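You operate a simulated robot arm through the tools that you are given. There is no shell and no other tool. Be economical: measure what you need, move in short steps, check, and stop when the job is done.

The job below is to be done with a simulated robot arm. You get a single attempt, and the scene is never put back.

## Task
Take the black wheel from the top of the green bench and leave it on top of the paper bundle. Fetch the green barrel from the orange pallet and set it on the purple tray. Push the top counter drawer shut. Fetch the sponge and set it on the red tray. Put the timber bundle on the top of the counter away on the mouse mat of laptop pc1. Put the table card marked "TEAM 2" from the top of the counter on the top of the track table. Take the red gear from the top of the counter and put it on the mouse mat of laptop pc2. Take the green tray and leave it on the middle shelf of the wall rack. Take the green pallet on the top of the grey bench and put it away on the low shelf of the wall rack. Take the orange cup and put it on the top of the wide wooden bench. Take the blue barrel on the top of the window sill and put it away on the top of the wooden jetty. Turn the heating knob to 0. Take the purple wagon and leave it on the shelf under the wide wooden bench. Do these in any order. Set down upright: table card, orange cup.
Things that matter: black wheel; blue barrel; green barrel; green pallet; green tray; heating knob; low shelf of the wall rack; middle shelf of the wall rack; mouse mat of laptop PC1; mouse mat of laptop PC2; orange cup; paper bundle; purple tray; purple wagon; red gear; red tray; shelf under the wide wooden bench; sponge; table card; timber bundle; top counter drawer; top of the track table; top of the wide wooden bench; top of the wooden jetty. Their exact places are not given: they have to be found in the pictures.

Only the result counts: the job must be done as asked and must still hold three seconds after the hand-in. Knocking over, shifting, dropping, spilling or breaking anything else fails it.

## Robot
A 6-joint arm with a two-finger parallel gripper on a trunk, on a base that drives. Base frame: it is fixed to the floor where the robot stands at the start and does not move with it; the origin is under the middle of the robot, x ahead of it, y to its left, z up; the surface under the hand at the start is at about z = 0.76. Units: m, rad, N and s.
With the tool pointing down near the work surface it reaches from about 0.38 to 0.9 m from the robot's upright axis, wherever it stands. Its first joint turns from -2.007 to 2.007 rad. Places, roughly: black wheel (5x5x2 cm) [0.8, 0.1, 0.8]; blue barrel (3x3x3 cm) [0.9, 9.1, 1]; green barrel (3x3x3 cm) [0.4, -0.4, 0.8]; green pallet (7x7x2 cm) [-8, -1.9, 0.9]; green tray (15x11x3 cm) [-8.2, -1.8, 0.9]; heating knob [-0.4, 9.8, 1.3]; low shelf of the wall rack [-9.6, 0.6, 0.5]; middle shelf of the wall rack [-9.6, 0.6, 0.8]; mouse mat of laptop PC1 (13x24 cm) [-4.98, 1.78, 0.78]; mouse mat of laptop PC2 (13x24 cm) [-4.12, 1.78, 0.78]; orange cup (9x8x9 cm) [-9, -1.6, 0.9]; paper bundle [0.75, 0.25, 0.75]; purple tray (12x11x3 cm) [0.4, -0.1, 0.8]; purple wagon [-4.5, -1.5, 0.75]; red gear (4x4x3 cm) [-2.1, -1.8, 0.9]; red tray (15x11x3 cm) [-1.7, -1.9, 0.9]; shelf under the wide wooden bench [-6.4, -1.6, 0.2]; sponge (10x7x4 cm) [-1.4, -1.6, 0.9]; table card [-1.5, -2, 1]; timber bundle (10x4x3 cm) [-1.5, -1.8, 0.9]; top counter drawer [-1.6, -1.5, 0.7]; top of the track table [-1.2, 2, 0.8]; top of the wide wooden bench [-6.4, -1.6, 0.9]; top of the wooden jetty (18x44 cm) [-5.5, 5.86, 0.78]. Payload 3.43 kg.
Tool frame: the origin (TCP) lies between the finger pads and is the grasp point; the fingertips stand 0.034 m ahead of it; z points along the fingers, y is the line along which they close. The gripper opens to 0.128 m. The fingers are 0.024 m wide and 0.012 m thick; the gripper's body (0.048 by 0.13 m) begins 0.096 m behind the TCP.
Orientation is that of the tool frame in the base frame, as a unit quaternion [w, x, y, z]. With the fingers straight down and closing along the base's y, the tool's x points along the base's -x, its y along +y and its z along -z.

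## Interface
- The arm moves only by the tool arm_command. Its argument "moves" is a list that holds one entry, the list of rows, each a list of 7 numbers: the shift along the tool's x, y, z in m, then the turn, a rotation vector about the tool's x, y, z in rad, then the closure, from 0 (fully open) to 1 (shut). In form: [[[dx, dy, dz, rx, ry, rz, grip], ...]]. A call has 1 to 8 rows; each row shifts and turns the commanded pose from where the row before left it, along the tool's axes as they then stand. Rows are played at 5 a second. More than 0.05 m and 0.15 rad between two rows, or a gripper value outside its range, and nothing of the call is played. A pose out of reach is approached as far as the arm can. The call stops where the force on the tool passes 40 N (or 10 N more than at its start, if that is more) or the arm is blocked; 0.2 s more then pass. Each finger travels about 0.108 m/s and halts on what it meets, pressing with about 23 N; the grip force reading is that of the motor and also rises with nothing between the fingers. The clock runs only during rows and for 0.2 s after the last one: add rows that do not move to give the fingers time. The reply holds the time, the measured pose of the TCP, the force on the tool along the base axes, the opening and the grip force, in the units named above and with some noise, with the torque about the TCP (base axes, N m) and any sound that the robot's microphone picked up.
- Cameras (640 x 400 px; columns grow to the right, rows downward): "scene" is now at [0.0363, 0.1613, 1.2897]; the picture's right is [-0.39, -0.92, 0.00], its down [-0.48, 0.20, -0.85] and it looks along [0.79, -0.33, -0.52] (base axes); focal length 290 px, centre (320, 200). "wrist" rides on the gripper at [0.076, -0.011, -0.16] in the tool frame; the picture's right is [0.15, 0.99, 0.00], its down [-0.88, 0.13, -0.46] and it looks along [-0.45, 0.07, 0.89] (tool axes); focal length 234 px, centre (320, 200).
- camera(camera): a new picture of that camera. No time passes.
- move_column(by): slides the trunk up (or, below 0, down) by that many m; the arm and the scene camera ride with it, the base frame stays. It gives what a move gives, with no picture.
- base_move(legs): drives the robot by 1 to 6 legs, each [ahead, turn to the left] in m and rad, along the robot's own axes; the way and the turn of a leg run together, so that a leg with both is an arc; at most 1.5 m and 3.142 rad a leg. The arm and the cameras ride along, it lands a little off, and it stops where it bumps. It gives what a move gives.
- pan_tilt(pan, tilt): turns the head with the scene camera to pan (to the left, within 1.798 rad either way) and tilt (down, from -0.506 to 1.204), counted from straight ahead of the robot. It gives what a move gives.
- probe_pixels(camera, pixels): for up to 12 pixels [column, row] of the newest picture of that camera ("zoom" is the newest enlarged one), the place [x, y, z] in the base frame of the surface seen there, good to about 0.003 m. No time passes.
- inspect(camera, box): a new picture of the part [left, top, right, bottom] of that camera's present view, enlarged. No time passes.
- job_done(): hands the job in; it is judged then, once.

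Work in short steps. Measure before you move; look again where a grasp or a placing could have gone wrong, and mend it. You have 378 turns and 342 pictures in all, those below and enlarged ones among them. Open the gripper and draw the arm clear of the work before you hand the job in, unless the task says otherwise; then end with one line.

The tools are called after "Call:" by a JSON object that holds its "method" and its "body". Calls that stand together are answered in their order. arm_command: Moves the arm, as the interface text tells. Its arguments: {"type":"object","properties":{"moves":{"type":"array"}},"required":["moves"]} The other tools are called the same way: move_column (by) slides the trunk up or down; base_move (legs) drives the base; pan_tilt (pan, tilt) turns the head that bears the scene camera; camera (camera) takes a picture; probe_pixels (camera, pixels) gives the place of the surface under pixels of a picture; inspect (camera, box) takes an enlarged picture of a part of a camera's view; job_done () hands the job in.

At the start:

```text
clock: 0.0
ee_pos: [0.5639, -0.0654, 1.0224]
orientation: [-0.001, 0.0, 1.0, 0.001]
force: [0.4, -0.1, 0.5]
ft_torque: [-0.01, -0.02, 0.0]
grip_width: 0.1277
finger_force: 0.0
trunk travel left (down, up): [-0.55, 0.24]
robot x, y, heading: [-0.0009, 0.003, 0.006]
head pan, tilt: [-0.4, 0.548]
```

scene: 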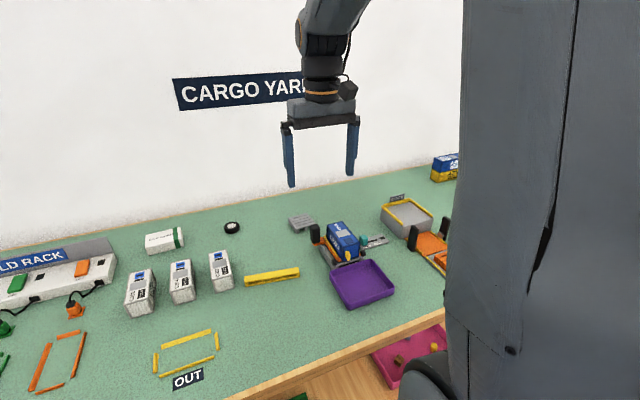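
wrist: 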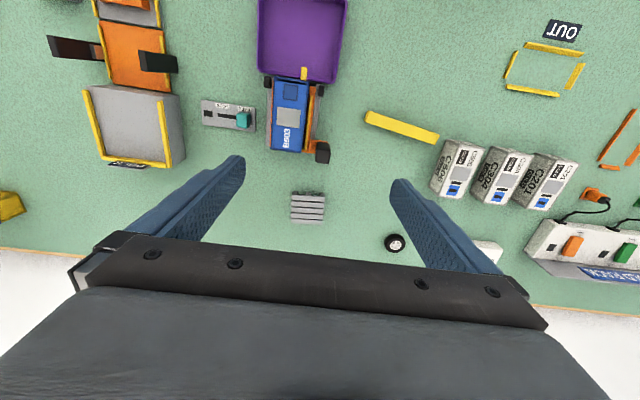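

The scene view shows the wheel near (232,228) and a white bundle near (163,240); I probe them, the tray and others.

Call:
{"method": "probe_pixels", "body": {"camera": "scene", "pixels": [[232, 224], [228, 228], [150, 236], [165, 234], [180, 231], [165, 245], [360, 280], [340, 300], [200, 250], [430, 245], [300, 222], [425, 262]]}}

Call:
{"method": "inspect", "body": {"camera": "scene", "box": [100, 180, 300, 305]}}

Call:
{"method": "inspect", "body": {"camera": "wrist", "box": [40, 0, 360, 200]}}

```text
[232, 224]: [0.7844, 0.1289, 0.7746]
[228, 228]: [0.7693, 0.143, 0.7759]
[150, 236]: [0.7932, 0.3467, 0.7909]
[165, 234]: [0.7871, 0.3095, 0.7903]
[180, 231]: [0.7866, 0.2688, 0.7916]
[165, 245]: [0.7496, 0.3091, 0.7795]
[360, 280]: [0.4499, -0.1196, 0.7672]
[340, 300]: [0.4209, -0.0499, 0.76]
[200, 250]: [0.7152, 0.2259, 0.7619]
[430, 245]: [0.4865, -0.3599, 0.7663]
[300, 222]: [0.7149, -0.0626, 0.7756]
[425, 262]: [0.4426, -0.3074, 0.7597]
```

```text
3.20 times, centred on (200, 242) of scene
```

zoom: 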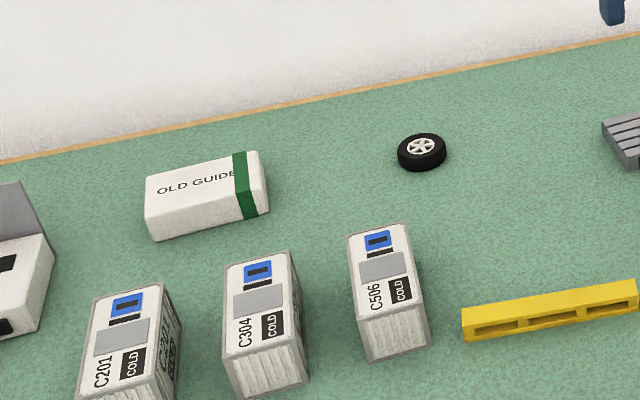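

```text
2.00 times, centred on (200, 100) of wrist
```

zoom: 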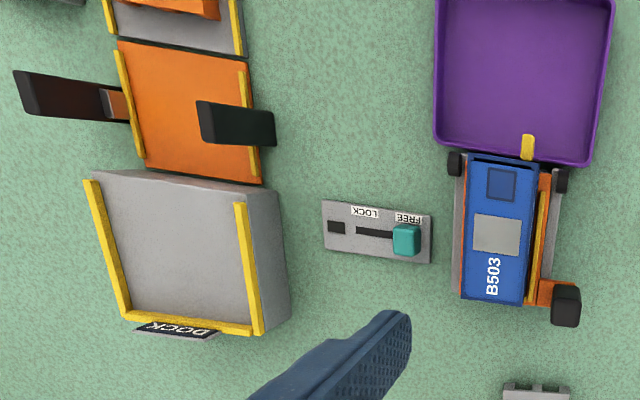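

The bundle "OLD GUIDES" lies at about (0.77,0.31). I pan right to find the barrel on the orange pallet.

Call:
{"method": "pan_tilt", "body": {"pan": -0.9, "tilt": 0.8}}

Call:
{"method": "camera", "body": {"camera": "scene"}}

```text
clock: 0.9
ee_pos: [0.5633, -0.0662, 1.0223]
orientation: [0.0, 0.001, 1.0, 0.0]
force: [0.4, -0.1, 0.3]
ft_torque: [-0.02, 0.0, 0.01]
grip_width: 0.1279
finger_force: 0.1
trunk travel left (down, up): [-0.55, 0.24]
robot x, y, heading: [-0.0022, 0.0028, -0.001]
head pan, tilt: [-0.901, 0.799]
```

```text
337 pictures are left
```

scene: 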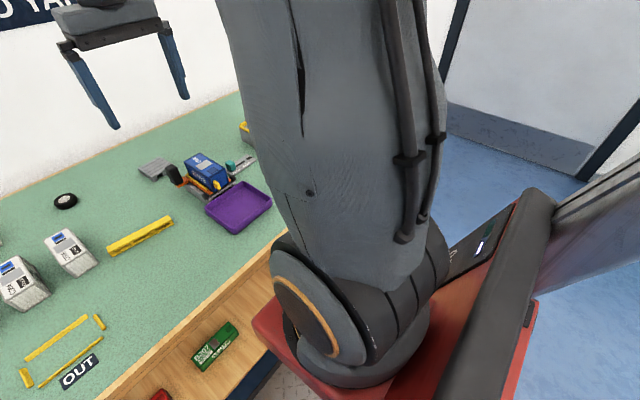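

The scene camera's right side is blocked by the arm, so I'll use the wrist camera for the barrel later. First I move the hand over the wheel at (0.784,0.129).

Call:
{"method": "arm_command", "body": {"moves": [[[-0.0305, 0.0279, 0, 0, 0, 0, 0], [-0.0305, 0.0279, 0, 0, 0, 0, 0], [-0.0305, 0.0279, 0, 0, 0, 0, 0], [-0.0305, 0.0279, 0, 0, 0, 0, 0], [-0.0305, 0.0279, 0, 0, 0, 0, 0], [-0.0305, 0.0279, 0, 0, 0, 0, 0], [-0.0305, 0.0279, 0.02, 0, 0, 0, 0], [0, 0, 0.05, 0, 0, 0, 0]]]}}

Call:
{"method": "camera", "body": {"camera": "wrist"}}

```text
clock: 2.7
ee_pos: [0.777, 0.1317, 0.95]
orientation: [0.0, 0.001, 1.0, 0.0]
force: [-0.7, 1.1, 0.0]
ft_torque: [-0.01, -0.02, 0.03]
grip_width: 0.1281
finger_force: 0.1
trunk travel left (down, up): [-0.55, 0.24]
robot x, y, heading: [0.0009, -0.0028, 0.001]
head pan, tilt: [-0.901, 0.799]
```

```text
336 pictures are left
```

wrist: 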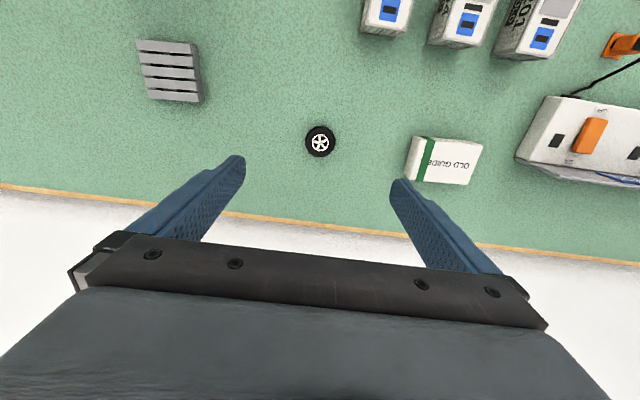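

I see the wheel at (320,141) and the bundle at (445,160). I probe both closely.

Call:
{"method": "probe_pixels", "body": {"camera": "wrist", "pixels": [[320, 141], [306, 141], [333, 141], [320, 127], [412, 140], [482, 150], [408, 170], [470, 180], [445, 158], [380, 120]]}}

```text
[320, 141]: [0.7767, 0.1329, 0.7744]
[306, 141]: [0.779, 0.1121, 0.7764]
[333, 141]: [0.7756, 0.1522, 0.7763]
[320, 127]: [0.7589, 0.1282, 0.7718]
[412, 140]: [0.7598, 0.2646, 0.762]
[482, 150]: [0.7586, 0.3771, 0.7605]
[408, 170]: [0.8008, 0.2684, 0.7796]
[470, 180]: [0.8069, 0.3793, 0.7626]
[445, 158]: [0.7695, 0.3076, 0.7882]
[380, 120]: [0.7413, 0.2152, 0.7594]
```

Hand is centred over the wheel (0.778,0.132). I descend to z≈0.797 and close.

Call:
{"method": "arm_command", "body": {"moves": [[[0, 0, 0.05, 0, 0, 0, 0], [0, 0, 0.05, 0, 0, 0, 0], [0, 0, 0.035, 0, 0, 0, 0], [0, 0, 0.018, 0, 0, 0, 0], [0, 0, 0, 0, 0, 0, 1], [0, 0, 0, 0, 0, 0, 1], [0, 0, 0, 0, 0, 0, 1]]]}}

```text
clock: 4.3
ee_pos: [0.7733, 0.1299, 0.7994]
orientation: [0.0, 0.0, 1.0, 0.0]
force: [0.0, -1.3, 2.4]
ft_torque: [-0.09, -0.01, 0.03]
grip_width: 0.0418
finger_force: 22.7
trunk travel left (down, up): [-0.55, 0.24]
robot x, y, heading: [-0.0025, -0.0017, 0.001]
head pan, tilt: [-0.901, 0.799]
```

Wheel held (opening 0.042). I lift and carry to above the bundle.

Call:
{"method": "arm_command", "body": {"moves": [[[0, 0, -0.05, 0, 0, 0, 1], [0, 0, -0.04, 0, 0, 0, 1], [0, 0.045, 0, 0, 0, 0, 1], [0, 0.045, 0, 0, 0, 0, 1], [0, 0.045, 0, 0, 0, 0, 1], [-0.002, 0.045, 0, 0, 0, 0, 1], [0, 0, 0, 0, 0, 0, 1]]]}}

Call:
{"method": "camera", "body": {"camera": "wrist"}}

```text
clock: 5.9
ee_pos: [0.777, 0.3127, 0.8895]
orientation: [0.001, 0.0, 1.0, 0.0]
force: [-0.3, -0.8, 0.0]
ft_torque: [0.04, -0.01, 0.01]
grip_width: 0.0415
finger_force: 23.1
trunk travel left (down, up): [-0.55, 0.24]
robot x, y, heading: [0.0017, 0.0019, -0.003]
head pan, tilt: [-0.901, 0.799]
```

```text
335 pictures are left
```

wrist: 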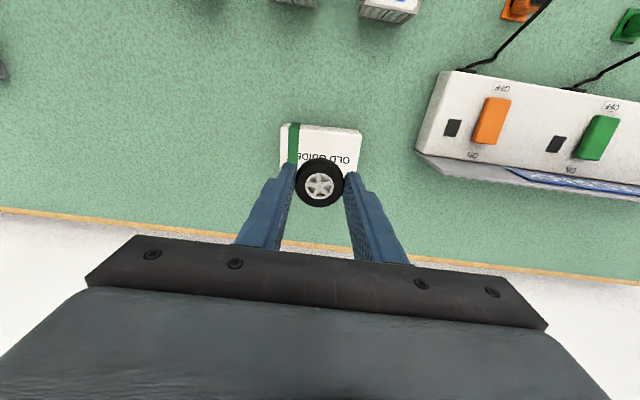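

Wheel is centred over the bundle. I lower until contact, then open.

Call:
{"method": "arm_command", "body": {"moves": [[[0, 0, 0.03, 0, 0, 0, 1], [0, 0, 0.02, 0, 0, 0, 1], [0, 0, 0.006, 0, 0, 0, 1], [0, 0, 0, 0, 0, 0, 1]]]}}

```text
clock: 6.9
ee_pos: [0.779, 0.3115, 0.8341]
orientation: [0.0, 0.0, 1.0, 0.0]
force: [0.1, -0.1, -0.1]
ft_torque: [0.03, -0.01, 0.03]
grip_width: 0.042
finger_force: 22.8
trunk travel left (down, up): [-0.55, 0.24]
robot x, y, heading: [0.0009, -0.0001, -0.002]
head pan, tilt: [-0.901, 0.799]
```

Call:
{"method": "arm_command", "body": {"moves": [[[0, 0, 0.003, 0, 0, 0, 1], [0, 0, 0.0, 0, 0, 0, 0.6], [0, 0, 0, 0, 0, 0, 0.4], [0, 0, 0, 0, 0, 0, 0.4], [0, 0, -0.05, 0, 0, 0, 0.4], [0, 0, -0.05, 0, 0, 0, 0.4], [0.03, 0, -0.02, 0, 0, 0, 0]]]}}

Call:
{"method": "camera", "body": {"camera": "wrist"}}

```text
clock: 8.5
ee_pos: [0.7508, 0.3126, 0.9497]
orientation: [0.0, 0.0, 1.0, 0.0]
force: [0.4, -0.3, 0.0]
ft_torque: [0.0, 0.02, 0.0]
grip_width: 0.1279
finger_force: 0.0
trunk travel left (down, up): [-0.55, 0.24]
robot x, y, heading: [0.0011, 0.004, -0.002]
head pan, tilt: [-0.901, 0.799]
```

```text
334 pictures are left
```

wrist: 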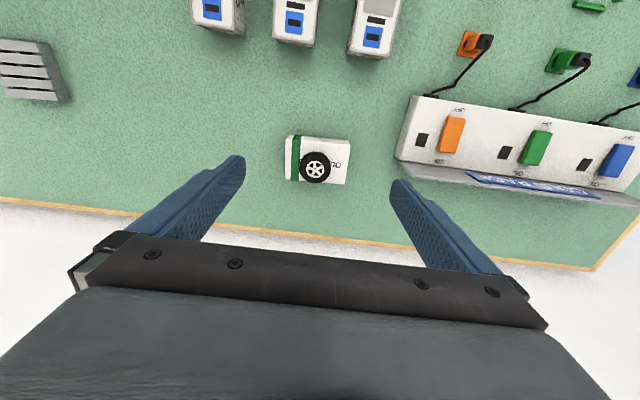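

The wheel sits on the bundle. Now I swing to the right side to view the barrel.

Call:
{"method": "arm_command", "body": {"moves": [[[0.02, -0.038, -0.02, 0, 0, 0, 0], [0.02, -0.038, -0.02, 0, 0, 0, 0], [0.02, -0.038, -0.02, 0, 0, 0, 0], [0.02, -0.038, 0, 0, 0, 0, 0], [0.02, -0.038, 0, 0, 0, 0, 0], [0.02, -0.038, 0, 0, 0, 0, 0], [0.02, -0.038, 0, 0, 0, 0, 0], [0.02, -0.038, 0, 0, 0, 0, 0]]]}}

Call:
{"method": "arm_command", "body": {"moves": [[[0.02, -0.038, 0, 0, 0, 0, 0], [0.02, -0.038, 0, 0, 0, 0, 0], [0.02, -0.038, 0, 0, 0, 0, 0], [0.02, -0.038, 0, 0, 0, 0, 0], [0.01, -0.038, 0, 0, 0, 0, 0], [0.01, -0.038, 0, 0, 0, 0, 0], [0.01, -0.038, 0, 0, 0, 0, 0], [0.01, -0.038, 0, 0, 0, 0, 0]]]}}

Call:
{"method": "camera", "body": {"camera": "wrist"}}

```text
clock: 10.3
ee_pos: [0.5878, 0.001, 1.0096]
orientation: [-0.001, -0.001, 1.0, 0.0]
force: [0.6, 0.9, -0.8]
ft_torque: [-0.03, 0.07, 0.01]
grip_width: 0.1281
finger_force: 0.0
trunk travel left (down, up): [-0.55, 0.24]
robot x, y, heading: [0.0038, 0.0001, 0.003]
head pan, tilt: [-0.901, 0.799]
```

```text
clock: 12.1
ee_pos: [0.4658, -0.2987, 1.0104]
orientation: [0.0, 0.0, 1.0, 0.001]
force: [0.8, 0.2, 0.5]
ft_torque: [-0.05, 0.01, 0.02]
grip_width: 0.1283
finger_force: 0.1
trunk travel left (down, up): [-0.55, 0.24]
robot x, y, heading: [0.0009, 0.0004, 0.004]
head pan, tilt: [-0.901, 0.799]
```

```text
333 pictures are left
```

wrist: 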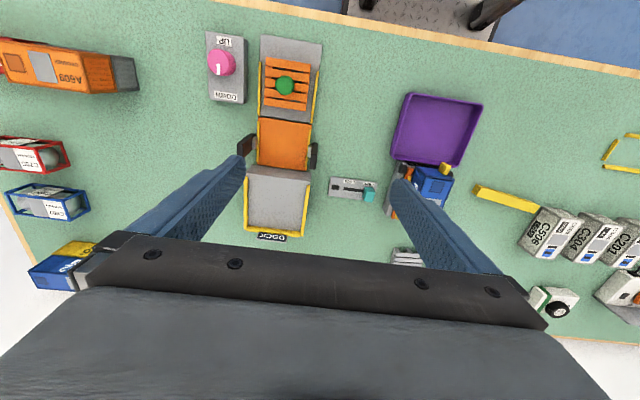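

The green barrel is at (286,85) on the orange pallet; purple tray at (437,130). I probe and zoom.

Call:
{"method": "probe_pixels", "body": {"camera": "wrist", "pixels": [[286, 80], [286, 90], [276, 84], [296, 84], [270, 100], [435, 130], [400, 130], [480, 110], [455, 150], [245, 65], [300, 110], [222, 60]]}}

Call:
{"method": "inspect", "body": {"camera": "wrist", "box": [200, 10, 400, 135]}}

```text
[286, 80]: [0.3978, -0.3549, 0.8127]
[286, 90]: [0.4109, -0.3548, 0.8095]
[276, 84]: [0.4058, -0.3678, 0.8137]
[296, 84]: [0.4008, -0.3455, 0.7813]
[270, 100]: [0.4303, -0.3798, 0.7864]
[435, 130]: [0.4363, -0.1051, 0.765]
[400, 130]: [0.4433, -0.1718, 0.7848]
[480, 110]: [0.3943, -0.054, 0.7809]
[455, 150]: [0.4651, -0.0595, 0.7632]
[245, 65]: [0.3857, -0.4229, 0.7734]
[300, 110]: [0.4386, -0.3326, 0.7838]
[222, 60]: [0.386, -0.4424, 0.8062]
```

```text
3.20 times, centred on (300, 72) of wrist
```

zoom: 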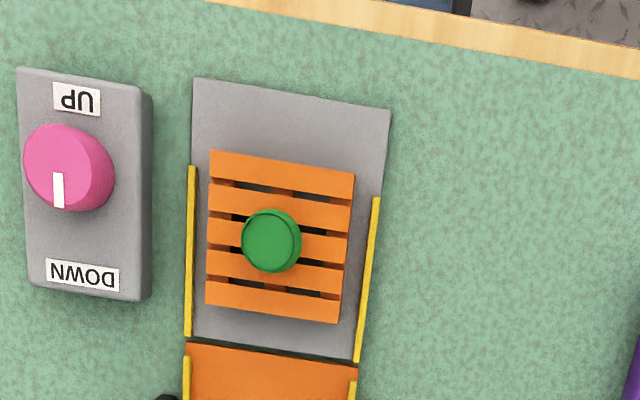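

Barrel centre ≈ (0.404,-0.357), top 0.813. I move over it with half-open fingers (the pink knob is near) and lower partway.

Call:
{"method": "arm_command", "body": {"moves": [[[0.031, -0.029, 0, 0, 0, 0, 0.5], [0.031, -0.029, 0, 0, 0, 0, 0.5], [0, 0, 0.05, 0, 0, 0, 0.5], [0, 0, 0.05, 0, 0, 0, 0.5], [0, 0, 0, 0, 0, 0, 0.5]]]}}

Call:
{"method": "camera", "body": {"camera": "wrist"}}

```text
clock: 13.3
ee_pos: [0.4101, -0.3542, 0.9106]
orientation: [0.0, 0.0, 1.0, -0.001]
force: [-0.8, 0.0, -0.4]
ft_torque: [-0.02, 0.01, 0.03]
grip_width: 0.064
finger_force: 0.1
trunk travel left (down, up): [-0.55, 0.24]
robot x, y, heading: [0.0001, 0.0006, 0.002]
head pan, tilt: [-0.901, 0.799]
```

```text
331 pictures are left
```

wrist: 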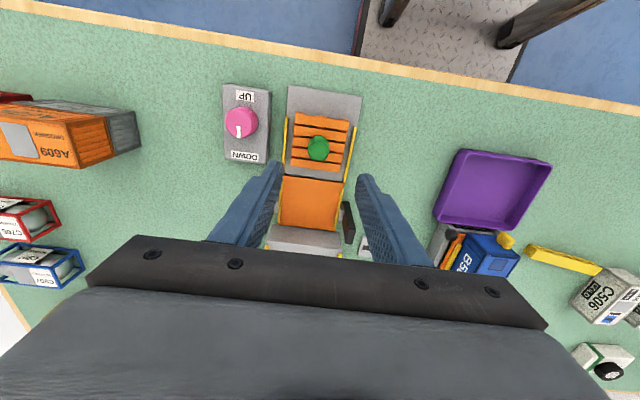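

Call:
{"method": "probe_pixels", "body": {"camera": "wrist", "pixels": [[318, 142], [311, 146], [325, 146], [318, 152], [335, 165], [318, 136]]}}

```text
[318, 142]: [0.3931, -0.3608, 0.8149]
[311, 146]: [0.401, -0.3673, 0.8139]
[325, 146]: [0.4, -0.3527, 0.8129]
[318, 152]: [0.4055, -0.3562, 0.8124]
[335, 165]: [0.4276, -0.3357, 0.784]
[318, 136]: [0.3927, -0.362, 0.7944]
```

Barrel centre (0.402,-0.359). Correct, descend to z 0.823 and close.

Call:
{"method": "arm_command", "body": {"moves": [[[0.008, -0.005, 0.03, 0, 0, 0, 0.5], [0, 0, 0.04, 0, 0, 0, 0.5], [0, 0, 0.017, 0, 0, 0, 0.5], [0, 0, 0, 0, 0, 0, 0.8], [0, 0, 0, 0, 0, 0, 1], [0, 0, 0, 0, 0, 0, 1]]]}}

```text
clock: 14.7
ee_pos: [0.3989, -0.3613, 0.8243]
orientation: [0.0, 0.0, 1.0, 0.0]
force: [-0.4, 0.3, -0.3]
ft_torque: [-0.03, 0.01, -0.02]
grip_width: 0.0224
finger_force: 22.8
trunk travel left (down, up): [-0.55, 0.24]
robot x, y, heading: [0.0005, -0.0021, -0.002]
head pan, tilt: [-0.901, 0.799]
```

Barrel gripped. Lift and carry to above the tray around (0.43,-0.10).

Call:
{"method": "arm_command", "body": {"moves": [[[0, 0, -0.05, 0, 0, 0, 1], [0, 0, -0.05, 0, 0, 0, 1], [-0.005, 0.044, 0, 0, 0, 0, 1], [-0.005, 0.044, 0, 0, 0, 0, 1], [-0.005, 0.044, 0, 0, 0, 0, 1], [-0.005, 0.044, 0, 0, 0, 0, 1], [-0.005, 0.044, 0, 0, 0, 0, 1], [-0.005, 0.044, 0, 0, 0, 0, 1]]]}}

Call:
{"method": "camera", "body": {"camera": "wrist"}}

```text
clock: 16.5
ee_pos: [0.43, -0.0979, 0.9233]
orientation: [0.0, -0.001, 1.0, 0.0]
force: [-0.6, -0.2, -0.8]
ft_torque: [0.03, 0.02, 0.01]
grip_width: 0.0223
finger_force: 22.8
trunk travel left (down, up): [-0.55, 0.24]
robot x, y, heading: [-0.0028, -0.0007, 0.001]
head pan, tilt: [-0.901, 0.799]
```

```text
330 pictures are left
```

wrist: 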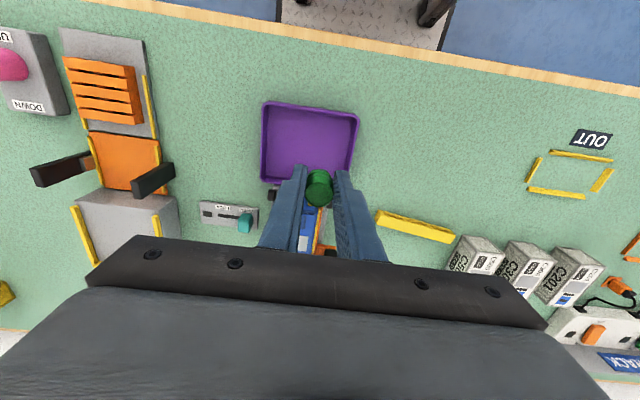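

Call:
{"method": "probe_pixels", "body": {"camera": "wrist", "pixels": [[310, 145], [266, 104], [356, 116], [262, 178], [280, 150], [330, 140]]}}

```text
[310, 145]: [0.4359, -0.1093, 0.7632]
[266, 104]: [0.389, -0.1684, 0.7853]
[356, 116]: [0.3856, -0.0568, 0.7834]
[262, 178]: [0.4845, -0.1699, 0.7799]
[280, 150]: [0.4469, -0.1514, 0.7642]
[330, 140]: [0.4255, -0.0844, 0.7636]
```

Tray centre ≈ (0.435,-0.113), floor 0.763. Lower to TCP ≈0.803 and release.

Call:
{"method": "arm_command", "body": {"moves": [[[-0.003, -0.013, 0.03, 0, 0, 0, 1], [0, 0, 0.05, 0, 0, 0, 1], [0, 0, 0.03, 0, 0, 0, 1], [0, 0, 0.01, 0, 0, 0, 1], [0, 0, 0, 0, 0, 0, 0.6], [0, 0, 0, 0, 0, 0, 0.6], [0, 0, -0.05, 0, 0, 0, 0.6], [0, 0, -0.05, 0, 0, 0, 0.6]]]}}

Call:
{"method": "camera", "body": {"camera": "wrist"}}

```text
clock: 18.3
ee_pos: [0.4352, -0.1106, 0.9032]
orientation: [0.0, 0.0, 1.0, 0.0]
force: [0.6, 0.5, -1.0]
ft_torque: [0.03, 0.02, 0.01]
grip_width: 0.0515
finger_force: 0.0
trunk travel left (down, up): [-0.55, 0.24]
robot x, y, heading: [0.0039, 0.0001, 0.001]
head pan, tilt: [-0.901, 0.799]
```

```text
329 pictures are left
```

wrist: 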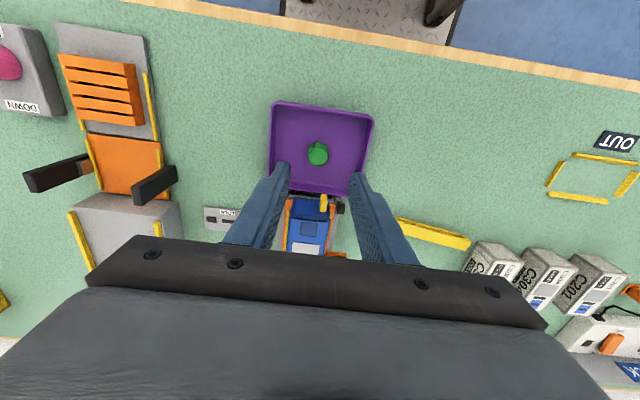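

Barrel sits upright in the tray. I raise the arm, back off, and look around.

Call:
{"method": "arm_command", "body": {"moves": [[[0, 0.02, -0.045, 0, 0, 0, 0.6], [0, 0.02, -0.045, 0, 0, 0, 0.6], [0, 0.02, -0.045, 0, 0, 0, 0.6], [0, 0.02, -0.045, 0, 0, 0, 0.6], [0, 0.02, 0, 0, 0, 0, 0]]]}}

Call:
{"method": "base_move", "body": {"legs": [[-0.5, 0]]}}

Call:
{"method": "pan_tilt", "body": {"pan": 1.6, "tilt": 0.3}}

Call:
{"method": "camera", "body": {"camera": "scene"}}

```text
clock: 19.5
ee_pos: [0.4312, -0.0127, 1.0815]
orientation: [0.0, 0.0, 1.0, 0.0]
force: [0.3, 0.7, -0.6]
ft_torque: [0.01, 0.0, -0.03]
grip_width: 0.1279
finger_force: 0.1
trunk travel left (down, up): [-0.55, 0.24]
robot x, y, heading: [-0.0029, -0.0012, -0.005]
head pan, tilt: [-0.901, 0.799]
```

```text
clock: 22.5
ee_pos: [-0.0663, -0.013, 1.0815]
orientation: [0.0, -0.001, 1.0, 0.0]
force: [-0.5, 0.5, -0.5]
ft_torque: [-0.01, 0.0, 0.02]
grip_width: 0.1278
finger_force: 0.1
trunk travel left (down, up): [-0.55, 0.24]
robot x, y, heading: [-0.4943, -0.0004, -0.001]
head pan, tilt: [-0.901, 0.799]
```

```text
clock: 24.7
ee_pos: [-0.0654, -0.0125, 1.0816]
orientation: [0.0, -0.001, 1.0, 0.0]
force: [-0.5, -1.5, 0.4]
ft_torque: [-0.01, -0.02, 0.01]
grip_width: 0.1282
finger_force: 0.0
trunk travel left (down, up): [-0.55, 0.24]
robot x, y, heading: [-0.5002, 0.0041, -0.004]
head pan, tilt: [1.6, 0.3]
```

```text
328 pictures are left
```

scene: 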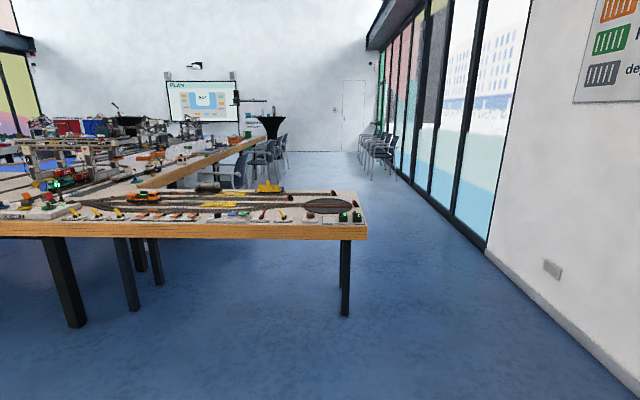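

I turn the robot toward the counter and look from here.

Call:
{"method": "base_move", "body": {"legs": [[0, -2.4]]}}

Call:
{"method": "pan_tilt", "body": {"pan": 0.1, "tilt": 0.45}}

Call:
{"method": "camera", "body": {"camera": "scene"}}

```text
clock: 30.6
ee_pos: [-0.8026, -0.3056, 1.0795]
orientation: [0.0, 0.918, 0.397, -0.001]
force: [0.7, 0.1, -0.1]
ft_torque: [0.0, -0.02, 0.02]
grip_width: 0.1279
finger_force: 0.0
trunk travel left (down, up): [-0.55, 0.24]
robot x, y, heading: [-0.4969, -0.0006, -2.321]
head pan, tilt: [1.6, 0.3]
```

```text
clock: 32.2
ee_pos: [-0.8019, -0.3061, 1.0812]
orientation: [0.0, 0.918, 0.398, 0.0]
force: [-0.4, 0.4, 0.6]
ft_torque: [0.05, 0.01, -0.03]
grip_width: 0.1277
finger_force: 0.1
trunk travel left (down, up): [-0.55, 0.24]
robot x, y, heading: [-0.4978, 0.0012, -2.329]
head pan, tilt: [0.099, 0.45]
```

```text
327 pictures are left
```

scene: 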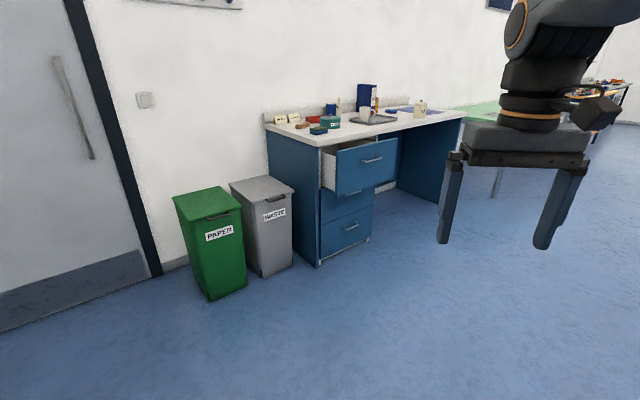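

The counter appears with its top drawer open at (365,168). I probe key points.

Call:
{"method": "probe_pixels", "body": {"camera": "scene", "pixels": [[340, 172], [396, 160], [372, 160], [320, 145], [465, 112], [266, 122], [343, 220], [320, 258], [292, 190], [330, 125], [400, 170], [350, 185]]}}

Call:
{"method": "inspect", "body": {"camera": "scene", "box": [250, 70, 470, 207]}}

```text
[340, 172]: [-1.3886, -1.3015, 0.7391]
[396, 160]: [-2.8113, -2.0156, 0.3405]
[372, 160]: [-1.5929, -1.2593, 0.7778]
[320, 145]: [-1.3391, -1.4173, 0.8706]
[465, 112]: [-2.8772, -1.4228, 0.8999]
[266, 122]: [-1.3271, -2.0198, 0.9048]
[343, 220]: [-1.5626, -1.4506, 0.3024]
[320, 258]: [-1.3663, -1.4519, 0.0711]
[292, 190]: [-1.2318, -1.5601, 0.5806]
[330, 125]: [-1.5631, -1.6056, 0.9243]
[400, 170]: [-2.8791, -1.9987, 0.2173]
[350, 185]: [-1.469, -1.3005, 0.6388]
```

```text
2.91 times, centred on (360, 138) of scene
```

zoom: 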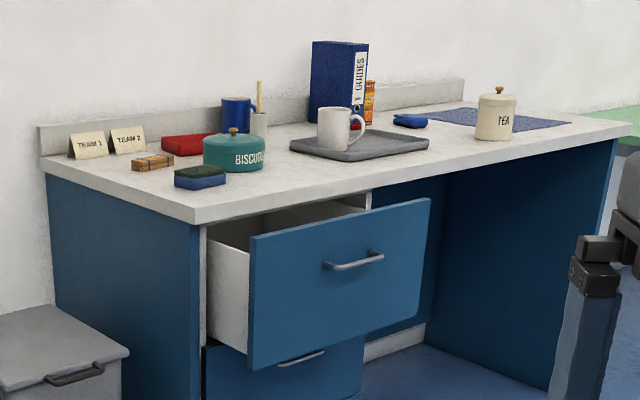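

The drawer front is at y≈-1.30 (closed plane ≈ -1.45), counter top z≈0.90. I drive to (-1.6,-0.7) facing the counter.

Call:
{"method": "base_move", "body": {"legs": [[0, -0.25], [1.3, 0]]}}

Call:
{"method": "base_move", "body": {"legs": [[0, 1.0]]}}

Call:
{"method": "pan_tilt", "body": {"pan": 0, "tilt": 0.5}}

Call:
{"method": "camera", "body": {"camera": "scene"}}

```text
clock: 39.6
ee_pos: [-1.988, -0.8905, 1.0814]
orientation: [0.0, 0.965, 0.263, 0.0]
force: [-0.4, -0.4, -0.7]
ft_torque: [-0.03, 0.03, 0.0]
grip_width: 0.128
finger_force: 0.0
trunk travel left (down, up): [-0.55, 0.24]
robot x, y, heading: [-1.6094, -0.6768, -2.609]
head pan, tilt: [0.099, 0.45]
```

```text
clock: 42.5
ee_pos: [-1.652, -1.1092, 1.0817]
orientation: [0.0, 0.732, 0.682, 0.001]
force: [-0.2, 0.5, -0.1]
ft_torque: [0.01, -0.01, 0.02]
grip_width: 0.128
finger_force: 0.0
trunk travel left (down, up): [-0.55, 0.24]
robot x, y, heading: [-1.6104, -0.68, -1.644]
head pan, tilt: [0.099, 0.45]
```

```text
clock: 43.2
ee_pos: [-1.6533, -1.1112, 1.0806]
orientation: [-0.001, 0.732, 0.681, 0.0]
force: [-0.5, 0.0, 0.3]
ft_torque: [0.0, 0.02, -0.05]
grip_width: 0.1278
finger_force: 0.0
trunk travel left (down, up): [-0.55, 0.24]
robot x, y, heading: [-1.609, -0.6797, -1.639]
head pan, tilt: [0.0, 0.499]
```

```text
325 pictures are left
```

scene: 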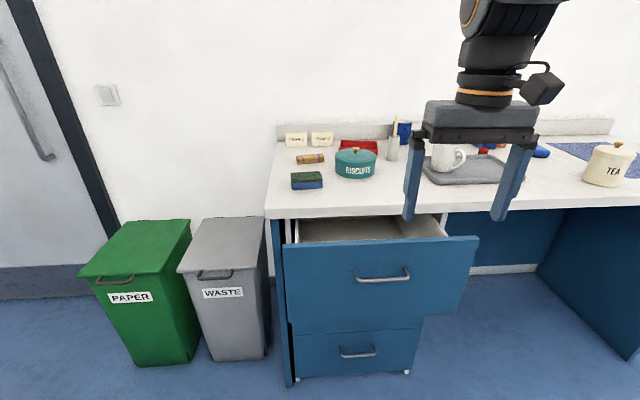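

I close the fingers, move ahead 0.1 m and tilt the tool forward so it can push the drawer face.

Call:
{"method": "arm_command", "body": {"moves": [[[-0.05, 0, 0, 0, 0, 0, 1], [-0.05, 0, 0, 0, -0.14, 0, 1], [0, 0, 0, 0, -0.15, 0, 1], [0, 0, 0, 0, -0.15, 0, 1], [0, 0, 0, 0, -0.15, 0, 1], [0, 0, 0, 0, -0.15, 0, 1], [0, 0, 0, 0, -0.15, 0, 1], [0, 0, 0, 0, -0.15, 0, 1]]]}}

Call:
{"method": "probe_pixels", "body": {"camera": "scene", "pixels": [[300, 290], [340, 300], [383, 276], [460, 250], [300, 240], [440, 310], [275, 205], [308, 178], [345, 353], [310, 160], [358, 145], [295, 137]]}}

```text
clock: 45.0
ee_pos: [-1.6579, -1.2145, 1.0776]
orientation: [0.299, 0.658, 0.617, -0.313]
force: [0.6, -0.8, -0.9]
ft_torque: [0.01, -0.05, 0.02]
grip_width: 0.0
finger_force: 22.8
out of reach, approached as far as the arm can: row 7, 8
trunk travel left (down, up): [-0.55, 0.24]
robot x, y, heading: [-1.6102, -0.6827, -1.645]
head pan, tilt: [0.0, 0.499]
```

```text
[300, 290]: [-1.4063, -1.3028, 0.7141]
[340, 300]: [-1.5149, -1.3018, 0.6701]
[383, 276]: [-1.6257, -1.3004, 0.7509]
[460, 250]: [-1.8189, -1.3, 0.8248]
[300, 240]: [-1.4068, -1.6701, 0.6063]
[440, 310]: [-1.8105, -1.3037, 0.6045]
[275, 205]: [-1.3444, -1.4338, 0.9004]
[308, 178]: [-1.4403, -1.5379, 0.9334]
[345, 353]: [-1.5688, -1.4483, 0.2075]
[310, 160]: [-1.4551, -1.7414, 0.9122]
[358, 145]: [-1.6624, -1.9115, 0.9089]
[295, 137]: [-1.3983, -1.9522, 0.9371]
```

Tool is tilted ~51°. Now shift +x 0.05 and lower the trunk 0.39 so the tips meet the face below the handle.

Call:
{"method": "arm_command", "body": {"moves": [[[0, 0.045, 0, 0, 0, 0, 1], [0, 0, 0, 0, 0, 0, 1]]]}}

Call:
{"method": "move_column", "body": {"by": -0.39}}

Call:
{"method": "camera", "body": {"camera": "scene"}}

```text
clock: 45.6
ee_pos: [-1.6293, -1.2156, 1.076]
orientation: [0.297, 0.659, 0.619, -0.308]
force: [0.3, 0.3, 0.2]
ft_torque: [-0.02, -0.01, 0.01]
grip_width: 0.0001
finger_force: 23.3
out of reach, approached as far as the arm can: row 1
trunk travel left (down, up): [-0.55, 0.24]
robot x, y, heading: [-1.6095, -0.6816, -1.643]
head pan, tilt: [0.0, 0.499]
```

```text
clock: 48.2
ee_pos: [-1.6372, -1.3047, 0.7939]
orientation: [0.311, 0.652, 0.612, -0.322]
force: [-1.8, 0.5, 12.8]
ft_torque: [-0.14, -0.04, 0.16]
grip_width: 0.0
finger_force: 23.2
trunk travel left (down, up): [-0.255, 0.535]
robot x, y, heading: [-1.6115, -0.6819, -1.647]
head pan, tilt: [0.0, 0.499]
stopped: the force on the tool passed its limit at 79 N (the readings are from after the stop); the commanded pose is now the measured one
```

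```text
324 pictures are left
```

scene: 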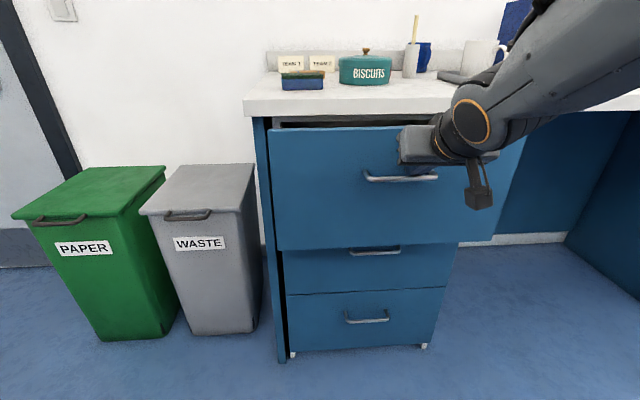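

The trunk stopped on contact; I probe where the drawer front is now.

Call:
{"method": "probe_pixels", "body": {"camera": "scene", "pixels": [[300, 180], [280, 135], [400, 178], [340, 230], [350, 160], [450, 200]]}}

Call:
{"method": "inspect", "body": {"camera": "scene", "box": [240, 70, 560, 270]}}

```text
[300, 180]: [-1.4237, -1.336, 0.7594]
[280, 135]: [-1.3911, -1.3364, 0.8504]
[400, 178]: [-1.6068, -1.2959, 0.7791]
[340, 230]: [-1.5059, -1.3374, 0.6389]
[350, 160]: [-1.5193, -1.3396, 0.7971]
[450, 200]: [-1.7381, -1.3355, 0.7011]
```

```text
2.00 times, centred on (400, 170) of scene
```

zoom: 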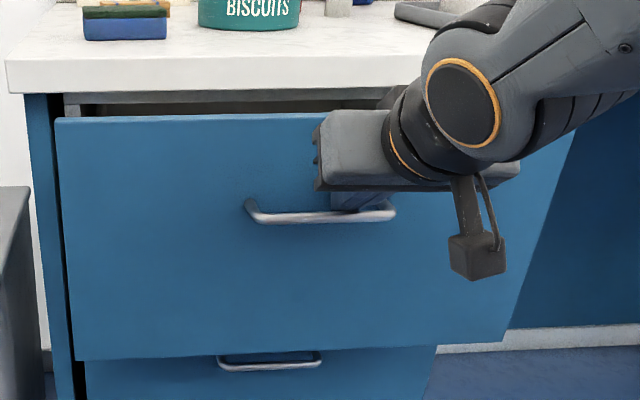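

The tips are between handle and face; front now at y≈-1.337. I rise 3.5 cm clear of the handle and push forward in small steps.

Call:
{"method": "arm_command", "body": {"moves": [[[-0.014, 0, -0.011, 0, 0, 0, 1], [-0.014, 0, -0.011, 0, 0, 0, 1], [-0.012, 0, 0.016, 0, 0, 0, 1], [-0.012, 0, 0.016, 0, 0, 0, 1], [-0.012, 0, 0.016, 0, 0, 0, 1], [-0.012, 0, 0.016, 0, 0, 0, 1], [0, 0, 0, 0, 0, 0, 1]]]}}

```text
clock: 49.8
ee_pos: [-1.6429, -1.4, 0.8218]
orientation: [0.31, 0.652, 0.612, -0.322]
force: [0.4, -0.2, 0.3]
ft_torque: [-0.01, -0.02, 0.02]
grip_width: 0.0
finger_force: 22.5
out of reach, approached as far as the arm can: row 1, 2
trunk travel left (down, up): [-0.255, 0.535]
robot x, y, heading: [-1.612, -0.6794, -1.641]
head pan, tilt: [0.0, 0.499]
```

Moving without resistance; I keep pushing until it stops and then look.

Call:
{"method": "arm_command", "body": {"moves": [[[-0.006, 0, 0.008, 0, 0, 0, 1], [-0.006, 0, 0.008, 0, 0, 0, 1], [-0.006, 0, 0.008, 0, 0, 0, 1], [0, 0, 0, 0, 0, 0, 1]]]}}

Call:
{"method": "camera", "body": {"camera": "scene"}}

```text
clock: 50.4
ee_pos: [-1.6442, -1.417, 0.8207]
orientation: [0.307, 0.654, 0.613, -0.32]
force: [1.8, 27.1, 13.5]
ft_torque: [-0.15, -0.05, 0.06]
grip_width: 0.0
finger_force: 23.0
trunk travel left (down, up): [-0.255, 0.535]
robot x, y, heading: [-1.6101, -0.6807, -1.64]
head pan, tilt: [0.0, 0.499]
stopped in row 3: the force on the tool passed its limit at 61 N (the readings are from after the stop); the commanded pose is now the measured one
```

```text
322 pictures are left
```

scene: 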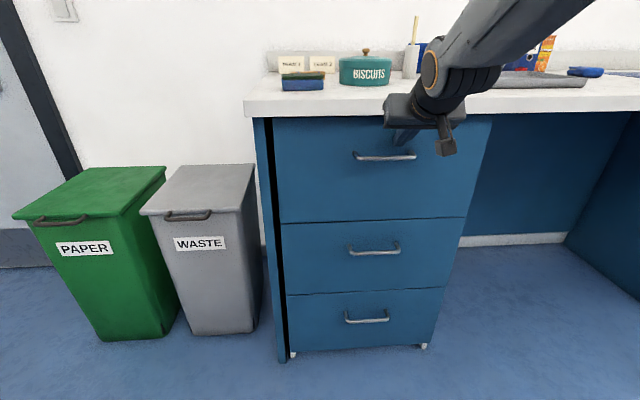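

Drawer looks flush. I back straight off, raise the trunk, and verify.

Call:
{"method": "arm_command", "body": {"moves": [[[0.024, 0, -0.032, 0, 0, 0, 1], [0.024, 0, -0.032, 0, 0, 0, 1], [0.024, 0, -0.032, 0, 0, 0, 1], [0.018, 0, -0.024, 0, 0, 0, 1]]]}}

Call:
{"method": "probe_pixels", "body": {"camera": "scene", "pixels": [[310, 180], [450, 160], [320, 250], [320, 320]]}}

Call:
{"method": "move_column", "body": {"by": 0.4}}

```text
clock: 51.4
ee_pos: [-1.6354, -1.3082, 0.7972]
orientation: [0.308, 0.653, 0.614, -0.318]
force: [-0.3, -0.1, 0.3]
ft_torque: [-0.01, -0.01, 0.02]
grip_width: 0.0
finger_force: 23.0
out of reach, approached as far as the arm can: row 3, 4
trunk travel left (down, up): [-0.255, 0.535]
robot x, y, heading: [-1.6105, -0.6811, -1.645]
head pan, tilt: [0.0, 0.499]
```

```text
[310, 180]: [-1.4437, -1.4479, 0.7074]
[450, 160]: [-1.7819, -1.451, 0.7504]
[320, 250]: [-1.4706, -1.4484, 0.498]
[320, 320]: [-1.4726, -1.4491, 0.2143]
```

```text
clock: 55.2
ee_pos: [-1.6354, -1.31, 1.1983]
orientation: [0.308, 0.653, 0.614, -0.319]
force: [0.0, 0.8, 0.4]
ft_torque: [-0.02, 0.0, 0.0]
grip_width: 0.0
finger_force: 23.0
trunk travel left (down, up): [-0.655, 0.135]
robot x, y, heading: [-1.6091, -0.6808, -1.641]
head pan, tilt: [0.0, 0.499]
```

Drawer is flush (y≈-1.448). I straighten the tool and open it, then drive closer to the counter.

Call:
{"method": "arm_command", "body": {"moves": [[[0, 0, 0, 0, 0.15, 0, 0.5], [0, 0, 0, 0, 0.15, 0, 0], [0, 0, 0, 0, 0.15, 0, 0], [0, 0, 0, 0, 0.15, 0, 0], [0, 0, 0, 0, 0.15, 0, 0], [0, 0, 0, 0, 0.15, 0, 0], [0, 0, 0, 0, 0.01, 0, 0], [0, 0, 0, 0, 0, 0, 0]]]}}

Call:
{"method": "base_move", "body": {"legs": [[0.3, 0.07]]}}

Call:
{"method": "pan_tilt", "body": {"pan": 0, "tilt": 0.8}}

Call:
{"method": "camera", "body": {"camera": "scene"}}

Call:
{"method": "camera", "body": {"camera": "wrist"}}

```text
clock: 57.0
ee_pos: [-1.6354, -1.3106, 1.1988]
orientation: [0.006, 0.728, 0.686, 0.0]
force: [-0.4, -0.6, 0.5]
ft_torque: [0.0, -0.01, -0.01]
grip_width: 0.1282
finger_force: 0.1
trunk travel left (down, up): [-0.655, 0.135]
robot x, y, heading: [-1.6096, -0.6797, -1.644]
head pan, tilt: [0.0, 0.499]
```

```text
clock: 59.1
ee_pos: [-1.6014, -1.6111, 1.1993]
orientation: [0.007, 0.703, 0.711, 0.001]
force: [0.9, 0.4, -0.6]
ft_torque: [0.01, 0.0, -0.02]
grip_width: 0.1278
finger_force: 0.0
trunk travel left (down, up): [-0.655, 0.135]
robot x, y, heading: [-1.6231, -0.9787, -1.572]
head pan, tilt: [0.0, 0.499]
```

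```text
clock: 59.9
ee_pos: [-1.6028, -1.6113, 1.1978]
orientation: [0.007, 0.702, 0.712, 0.0]
force: [-0.3, -0.4, -1.1]
ft_torque: [0.01, 0.0, -0.02]
grip_width: 0.1283
finger_force: 0.0
trunk travel left (down, up): [-0.655, 0.135]
robot x, y, heading: [-1.6229, -0.9858, -1.569]
head pan, tilt: [0.0, 0.799]
```

```text
321 pictures are left
```

scene: 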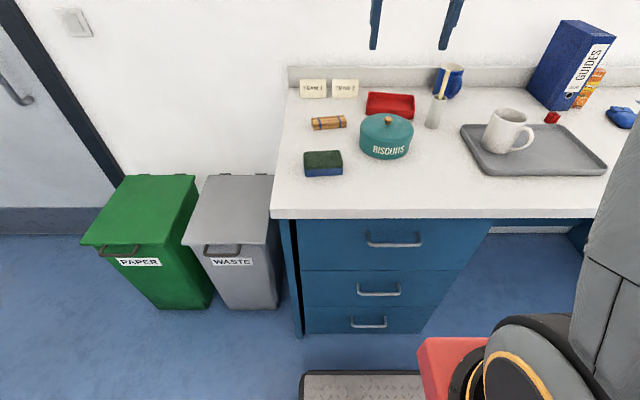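

```text
320 pictures are left
```

wrist: 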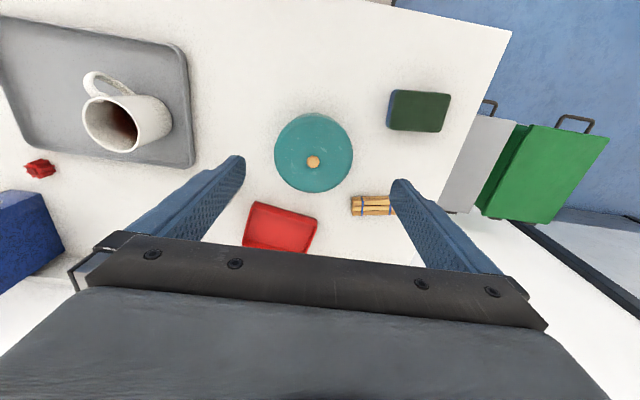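

Clear view: sponge (323,163), red tray (390,104), timber (329,122), card TEAM 2 (345,88), red gear near (551,117). I probe them.

Call:
{"method": "probe_pixels", "body": {"camera": "scene", "pixels": [[306, 154], [340, 154], [323, 166], [368, 95], [412, 98], [390, 112], [390, 103], [334, 90], [357, 90], [312, 122], [345, 120], [551, 116]]}}

Call:
{"method": "probe_pixels", "body": {"camera": "wrist", "pixels": [[397, 94], [448, 98], [439, 130], [394, 125], [318, 212], [257, 206], [310, 240], [246, 240], [356, 205], [385, 205], [40, 168], [313, 160]]}}

Call:
{"method": "inspect", "body": {"camera": "scene", "box": [280, 60, 480, 185]}}

```text
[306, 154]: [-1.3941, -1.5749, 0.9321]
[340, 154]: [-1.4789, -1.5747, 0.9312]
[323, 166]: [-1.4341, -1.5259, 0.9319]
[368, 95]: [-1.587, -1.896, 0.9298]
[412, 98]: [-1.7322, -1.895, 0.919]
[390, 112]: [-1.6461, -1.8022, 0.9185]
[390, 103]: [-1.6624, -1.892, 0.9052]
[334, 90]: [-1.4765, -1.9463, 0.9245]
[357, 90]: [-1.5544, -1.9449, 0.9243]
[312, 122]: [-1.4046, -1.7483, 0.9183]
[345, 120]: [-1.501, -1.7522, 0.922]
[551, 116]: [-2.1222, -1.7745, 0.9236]
```

```text
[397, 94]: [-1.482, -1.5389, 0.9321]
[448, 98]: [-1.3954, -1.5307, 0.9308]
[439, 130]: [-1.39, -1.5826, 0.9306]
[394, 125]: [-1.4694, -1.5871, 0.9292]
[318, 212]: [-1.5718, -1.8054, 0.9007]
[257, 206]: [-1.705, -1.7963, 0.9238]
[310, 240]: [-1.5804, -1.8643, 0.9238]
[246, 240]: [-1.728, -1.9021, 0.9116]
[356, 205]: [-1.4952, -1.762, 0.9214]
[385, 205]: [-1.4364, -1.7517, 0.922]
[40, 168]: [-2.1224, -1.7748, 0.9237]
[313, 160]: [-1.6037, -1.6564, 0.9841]
```

```text
3.20 times, centred on (380, 122) of scene
```

zoom: 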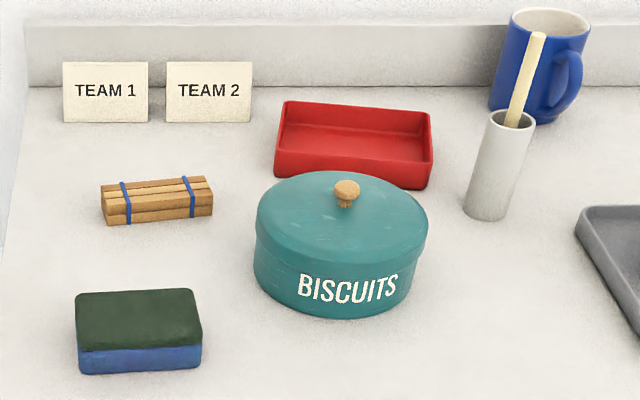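

Sponge centre ≈(-1.437,-1.558), top 0.932; tray centre ≈(-1.655,-1.86). I move above the sponge (tool y = +x, tool x = +y) and lower partway.

Call:
{"method": "arm_command", "body": {"moves": [[[0.013, 0.0415, 0, 0, 0, 0, 0], [0.013, 0.0415, 0, 0, 0, 0, 0], [0.013, 0.0415, 0, 0, 0, 0, 0], [0.013, 0.0415, 0, 0, 0, 0, 0], [0, 0, 0.05, 0, 0, 0, 0], [0, 0, 0.05, 0, 0, 0, 0], [0, 0, 0.05, 0, 0, 0, 0], [0, 0, 0, 0, 0, 0, 0]]]}}

Call:
{"method": "camera", "body": {"camera": "wrist"}}

```text
clock: 61.7
ee_pos: [-1.4344, -1.5588, 1.0485]
orientation: [0.007, 0.703, 0.711, 0.0]
force: [0.2, -0.3, -0.2]
ft_torque: [0.02, 0.0, -0.01]
grip_width: 0.1282
finger_force: 0.1
trunk travel left (down, up): [-0.655, 0.135]
robot x, y, heading: [-1.6202, -0.9817, -1.573]
head pan, tilt: [0.0, 0.799]
```

```text
318 pictures are left
```

wrist: 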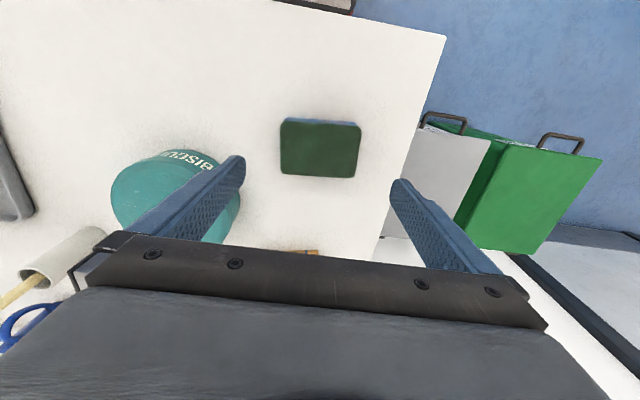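

Sponge centred between fingers (320,148). Descend to TCP z 0.94 and close.

Call:
{"method": "arm_command", "body": {"moves": [[[0, 0, 0.05, 0, 0, 0, 0], [0, 0, 0.04, 0, 0, 0, 0], [0, 0, 0.018, 0, 0, 0, 0], [0, 0, 0, 0, 0, 0, 0.5], [0, 0, 0, 0, 0, 0, 1], [0, 0, 0, 0, 0, 0, 1]]]}}

```text
clock: 63.1
ee_pos: [-1.4356, -1.5584, 0.9409]
orientation: [0.007, 0.703, 0.712, 0.001]
force: [0.8, 0.2, 0.5]
ft_torque: [-0.02, -0.02, 0.0]
grip_width: 0.0939
finger_force: 23.3
trunk travel left (down, up): [-0.655, 0.135]
robot x, y, heading: [-1.6206, -0.9822, -1.567]
head pan, tilt: [0.0, 0.799]
```

Sponge held (0.094). Lift 0.15 and then carry over to the red tray.

Call:
{"method": "arm_command", "body": {"moves": [[[0, 0, -0.05, 0, 0, 0, 1], [0, 0, -0.05, 0, 0, 0, 1], [0, 0, -0.05, 0, 0, 0, 1], [-0.0375, -0.0275, 0, 0, 0, 0, 1], [-0.0375, -0.0275, 0, 0, 0, 0, 1], [-0.0375, -0.0275, 0, 0, 0, 0, 1], [-0.0375, -0.0275, 0, 0, 0, 0, 1], [-0.0375, -0.0275, 0, 0, 0, 0, 1]]]}}

Call:
{"method": "arm_command", "body": {"moves": [[[-0.0375, -0.0275, 0, 0, 0, 0, 1], [-0.0375, -0.0275, 0, 0, 0, 0, 1], [-0.0375, -0.0275, 0, 0, 0, 0, 1], [0, 0, 0, 0, 0, 0, 1]]]}}

Call:
{"method": "camera", "body": {"camera": "wrist"}}

Call:
{"method": "inspect", "body": {"camera": "scene", "box": [280, 20, 480, 145]}}

```text
clock: 64.9
ee_pos: [-1.5709, -1.7488, 1.0917]
orientation: [0.006, 0.703, 0.711, -0.001]
force: [-0.1, 0.4, 0.2]
ft_torque: [-0.02, 0.04, 0.02]
grip_width: 0.0934
finger_force: 23.8
trunk travel left (down, up): [-0.655, 0.135]
robot x, y, heading: [-1.6236, -0.982, -1.571]
head pan, tilt: [0.0, 0.799]
```

```text
clock: 65.9
ee_pos: [-1.6443, -1.8397, 1.0872]
orientation: [0.007, 0.702, 0.712, 0.0]
force: [0.7, 0.1, 1.0]
ft_torque: [-0.03, 0.06, 0.0]
grip_width: 0.0934
finger_force: 22.9
out of reach, approached as far as the arm can: row 3
trunk travel left (down, up): [-0.655, 0.135]
robot x, y, heading: [-1.6227, -0.983, -1.572]
head pan, tilt: [0.0, 0.799]
```

```text
317 pictures are left
```

wrist: 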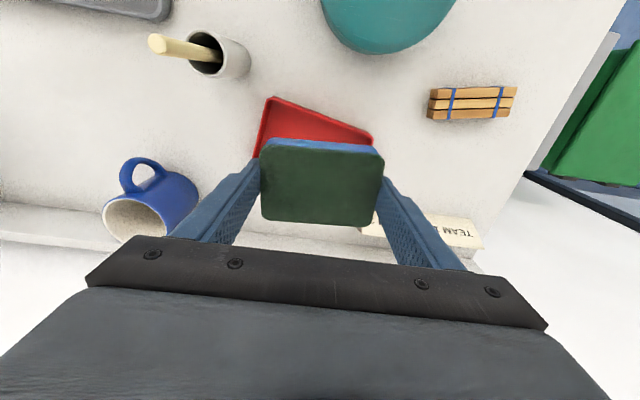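

```text
3.20 times, centred on (380, 82) of scene
```

zoom: 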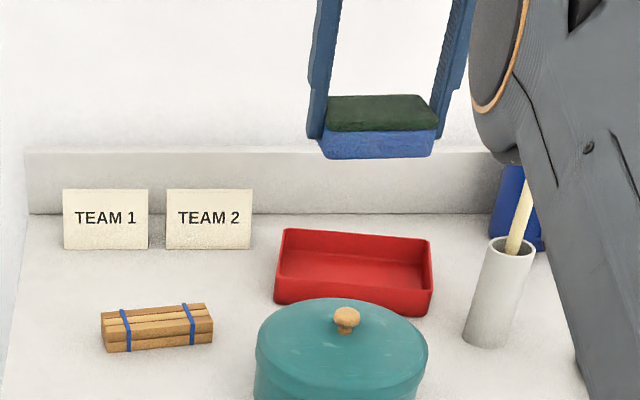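

The tray may be rotated; I probe its rim corners in the zoom.

Call:
{"method": "probe_pixels", "body": {"camera": "zoom", "pixels": [[287, 231], [428, 242], [431, 292], [277, 282], [355, 262], [300, 270], [410, 275], [350, 288], [280, 250], [430, 265], [160, 192], [255, 192]]}}

Call:
{"method": "probe_pixels", "body": {"camera": "wrist", "pixels": [[270, 98], [370, 133], [256, 150], [300, 125], [370, 140], [258, 120]]}}

```text
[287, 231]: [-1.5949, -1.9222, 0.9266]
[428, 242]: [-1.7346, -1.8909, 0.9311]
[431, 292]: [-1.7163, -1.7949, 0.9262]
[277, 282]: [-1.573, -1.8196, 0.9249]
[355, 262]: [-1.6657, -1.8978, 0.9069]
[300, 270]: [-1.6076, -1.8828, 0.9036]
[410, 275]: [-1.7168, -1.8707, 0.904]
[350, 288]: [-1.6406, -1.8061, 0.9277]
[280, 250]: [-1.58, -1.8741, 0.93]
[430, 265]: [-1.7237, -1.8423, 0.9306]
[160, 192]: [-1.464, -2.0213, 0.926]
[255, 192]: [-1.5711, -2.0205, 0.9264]
```

```text
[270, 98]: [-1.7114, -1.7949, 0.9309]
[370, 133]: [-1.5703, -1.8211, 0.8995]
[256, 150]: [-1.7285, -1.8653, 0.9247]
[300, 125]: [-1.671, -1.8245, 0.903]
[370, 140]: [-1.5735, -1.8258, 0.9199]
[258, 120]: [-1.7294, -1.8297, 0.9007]
```

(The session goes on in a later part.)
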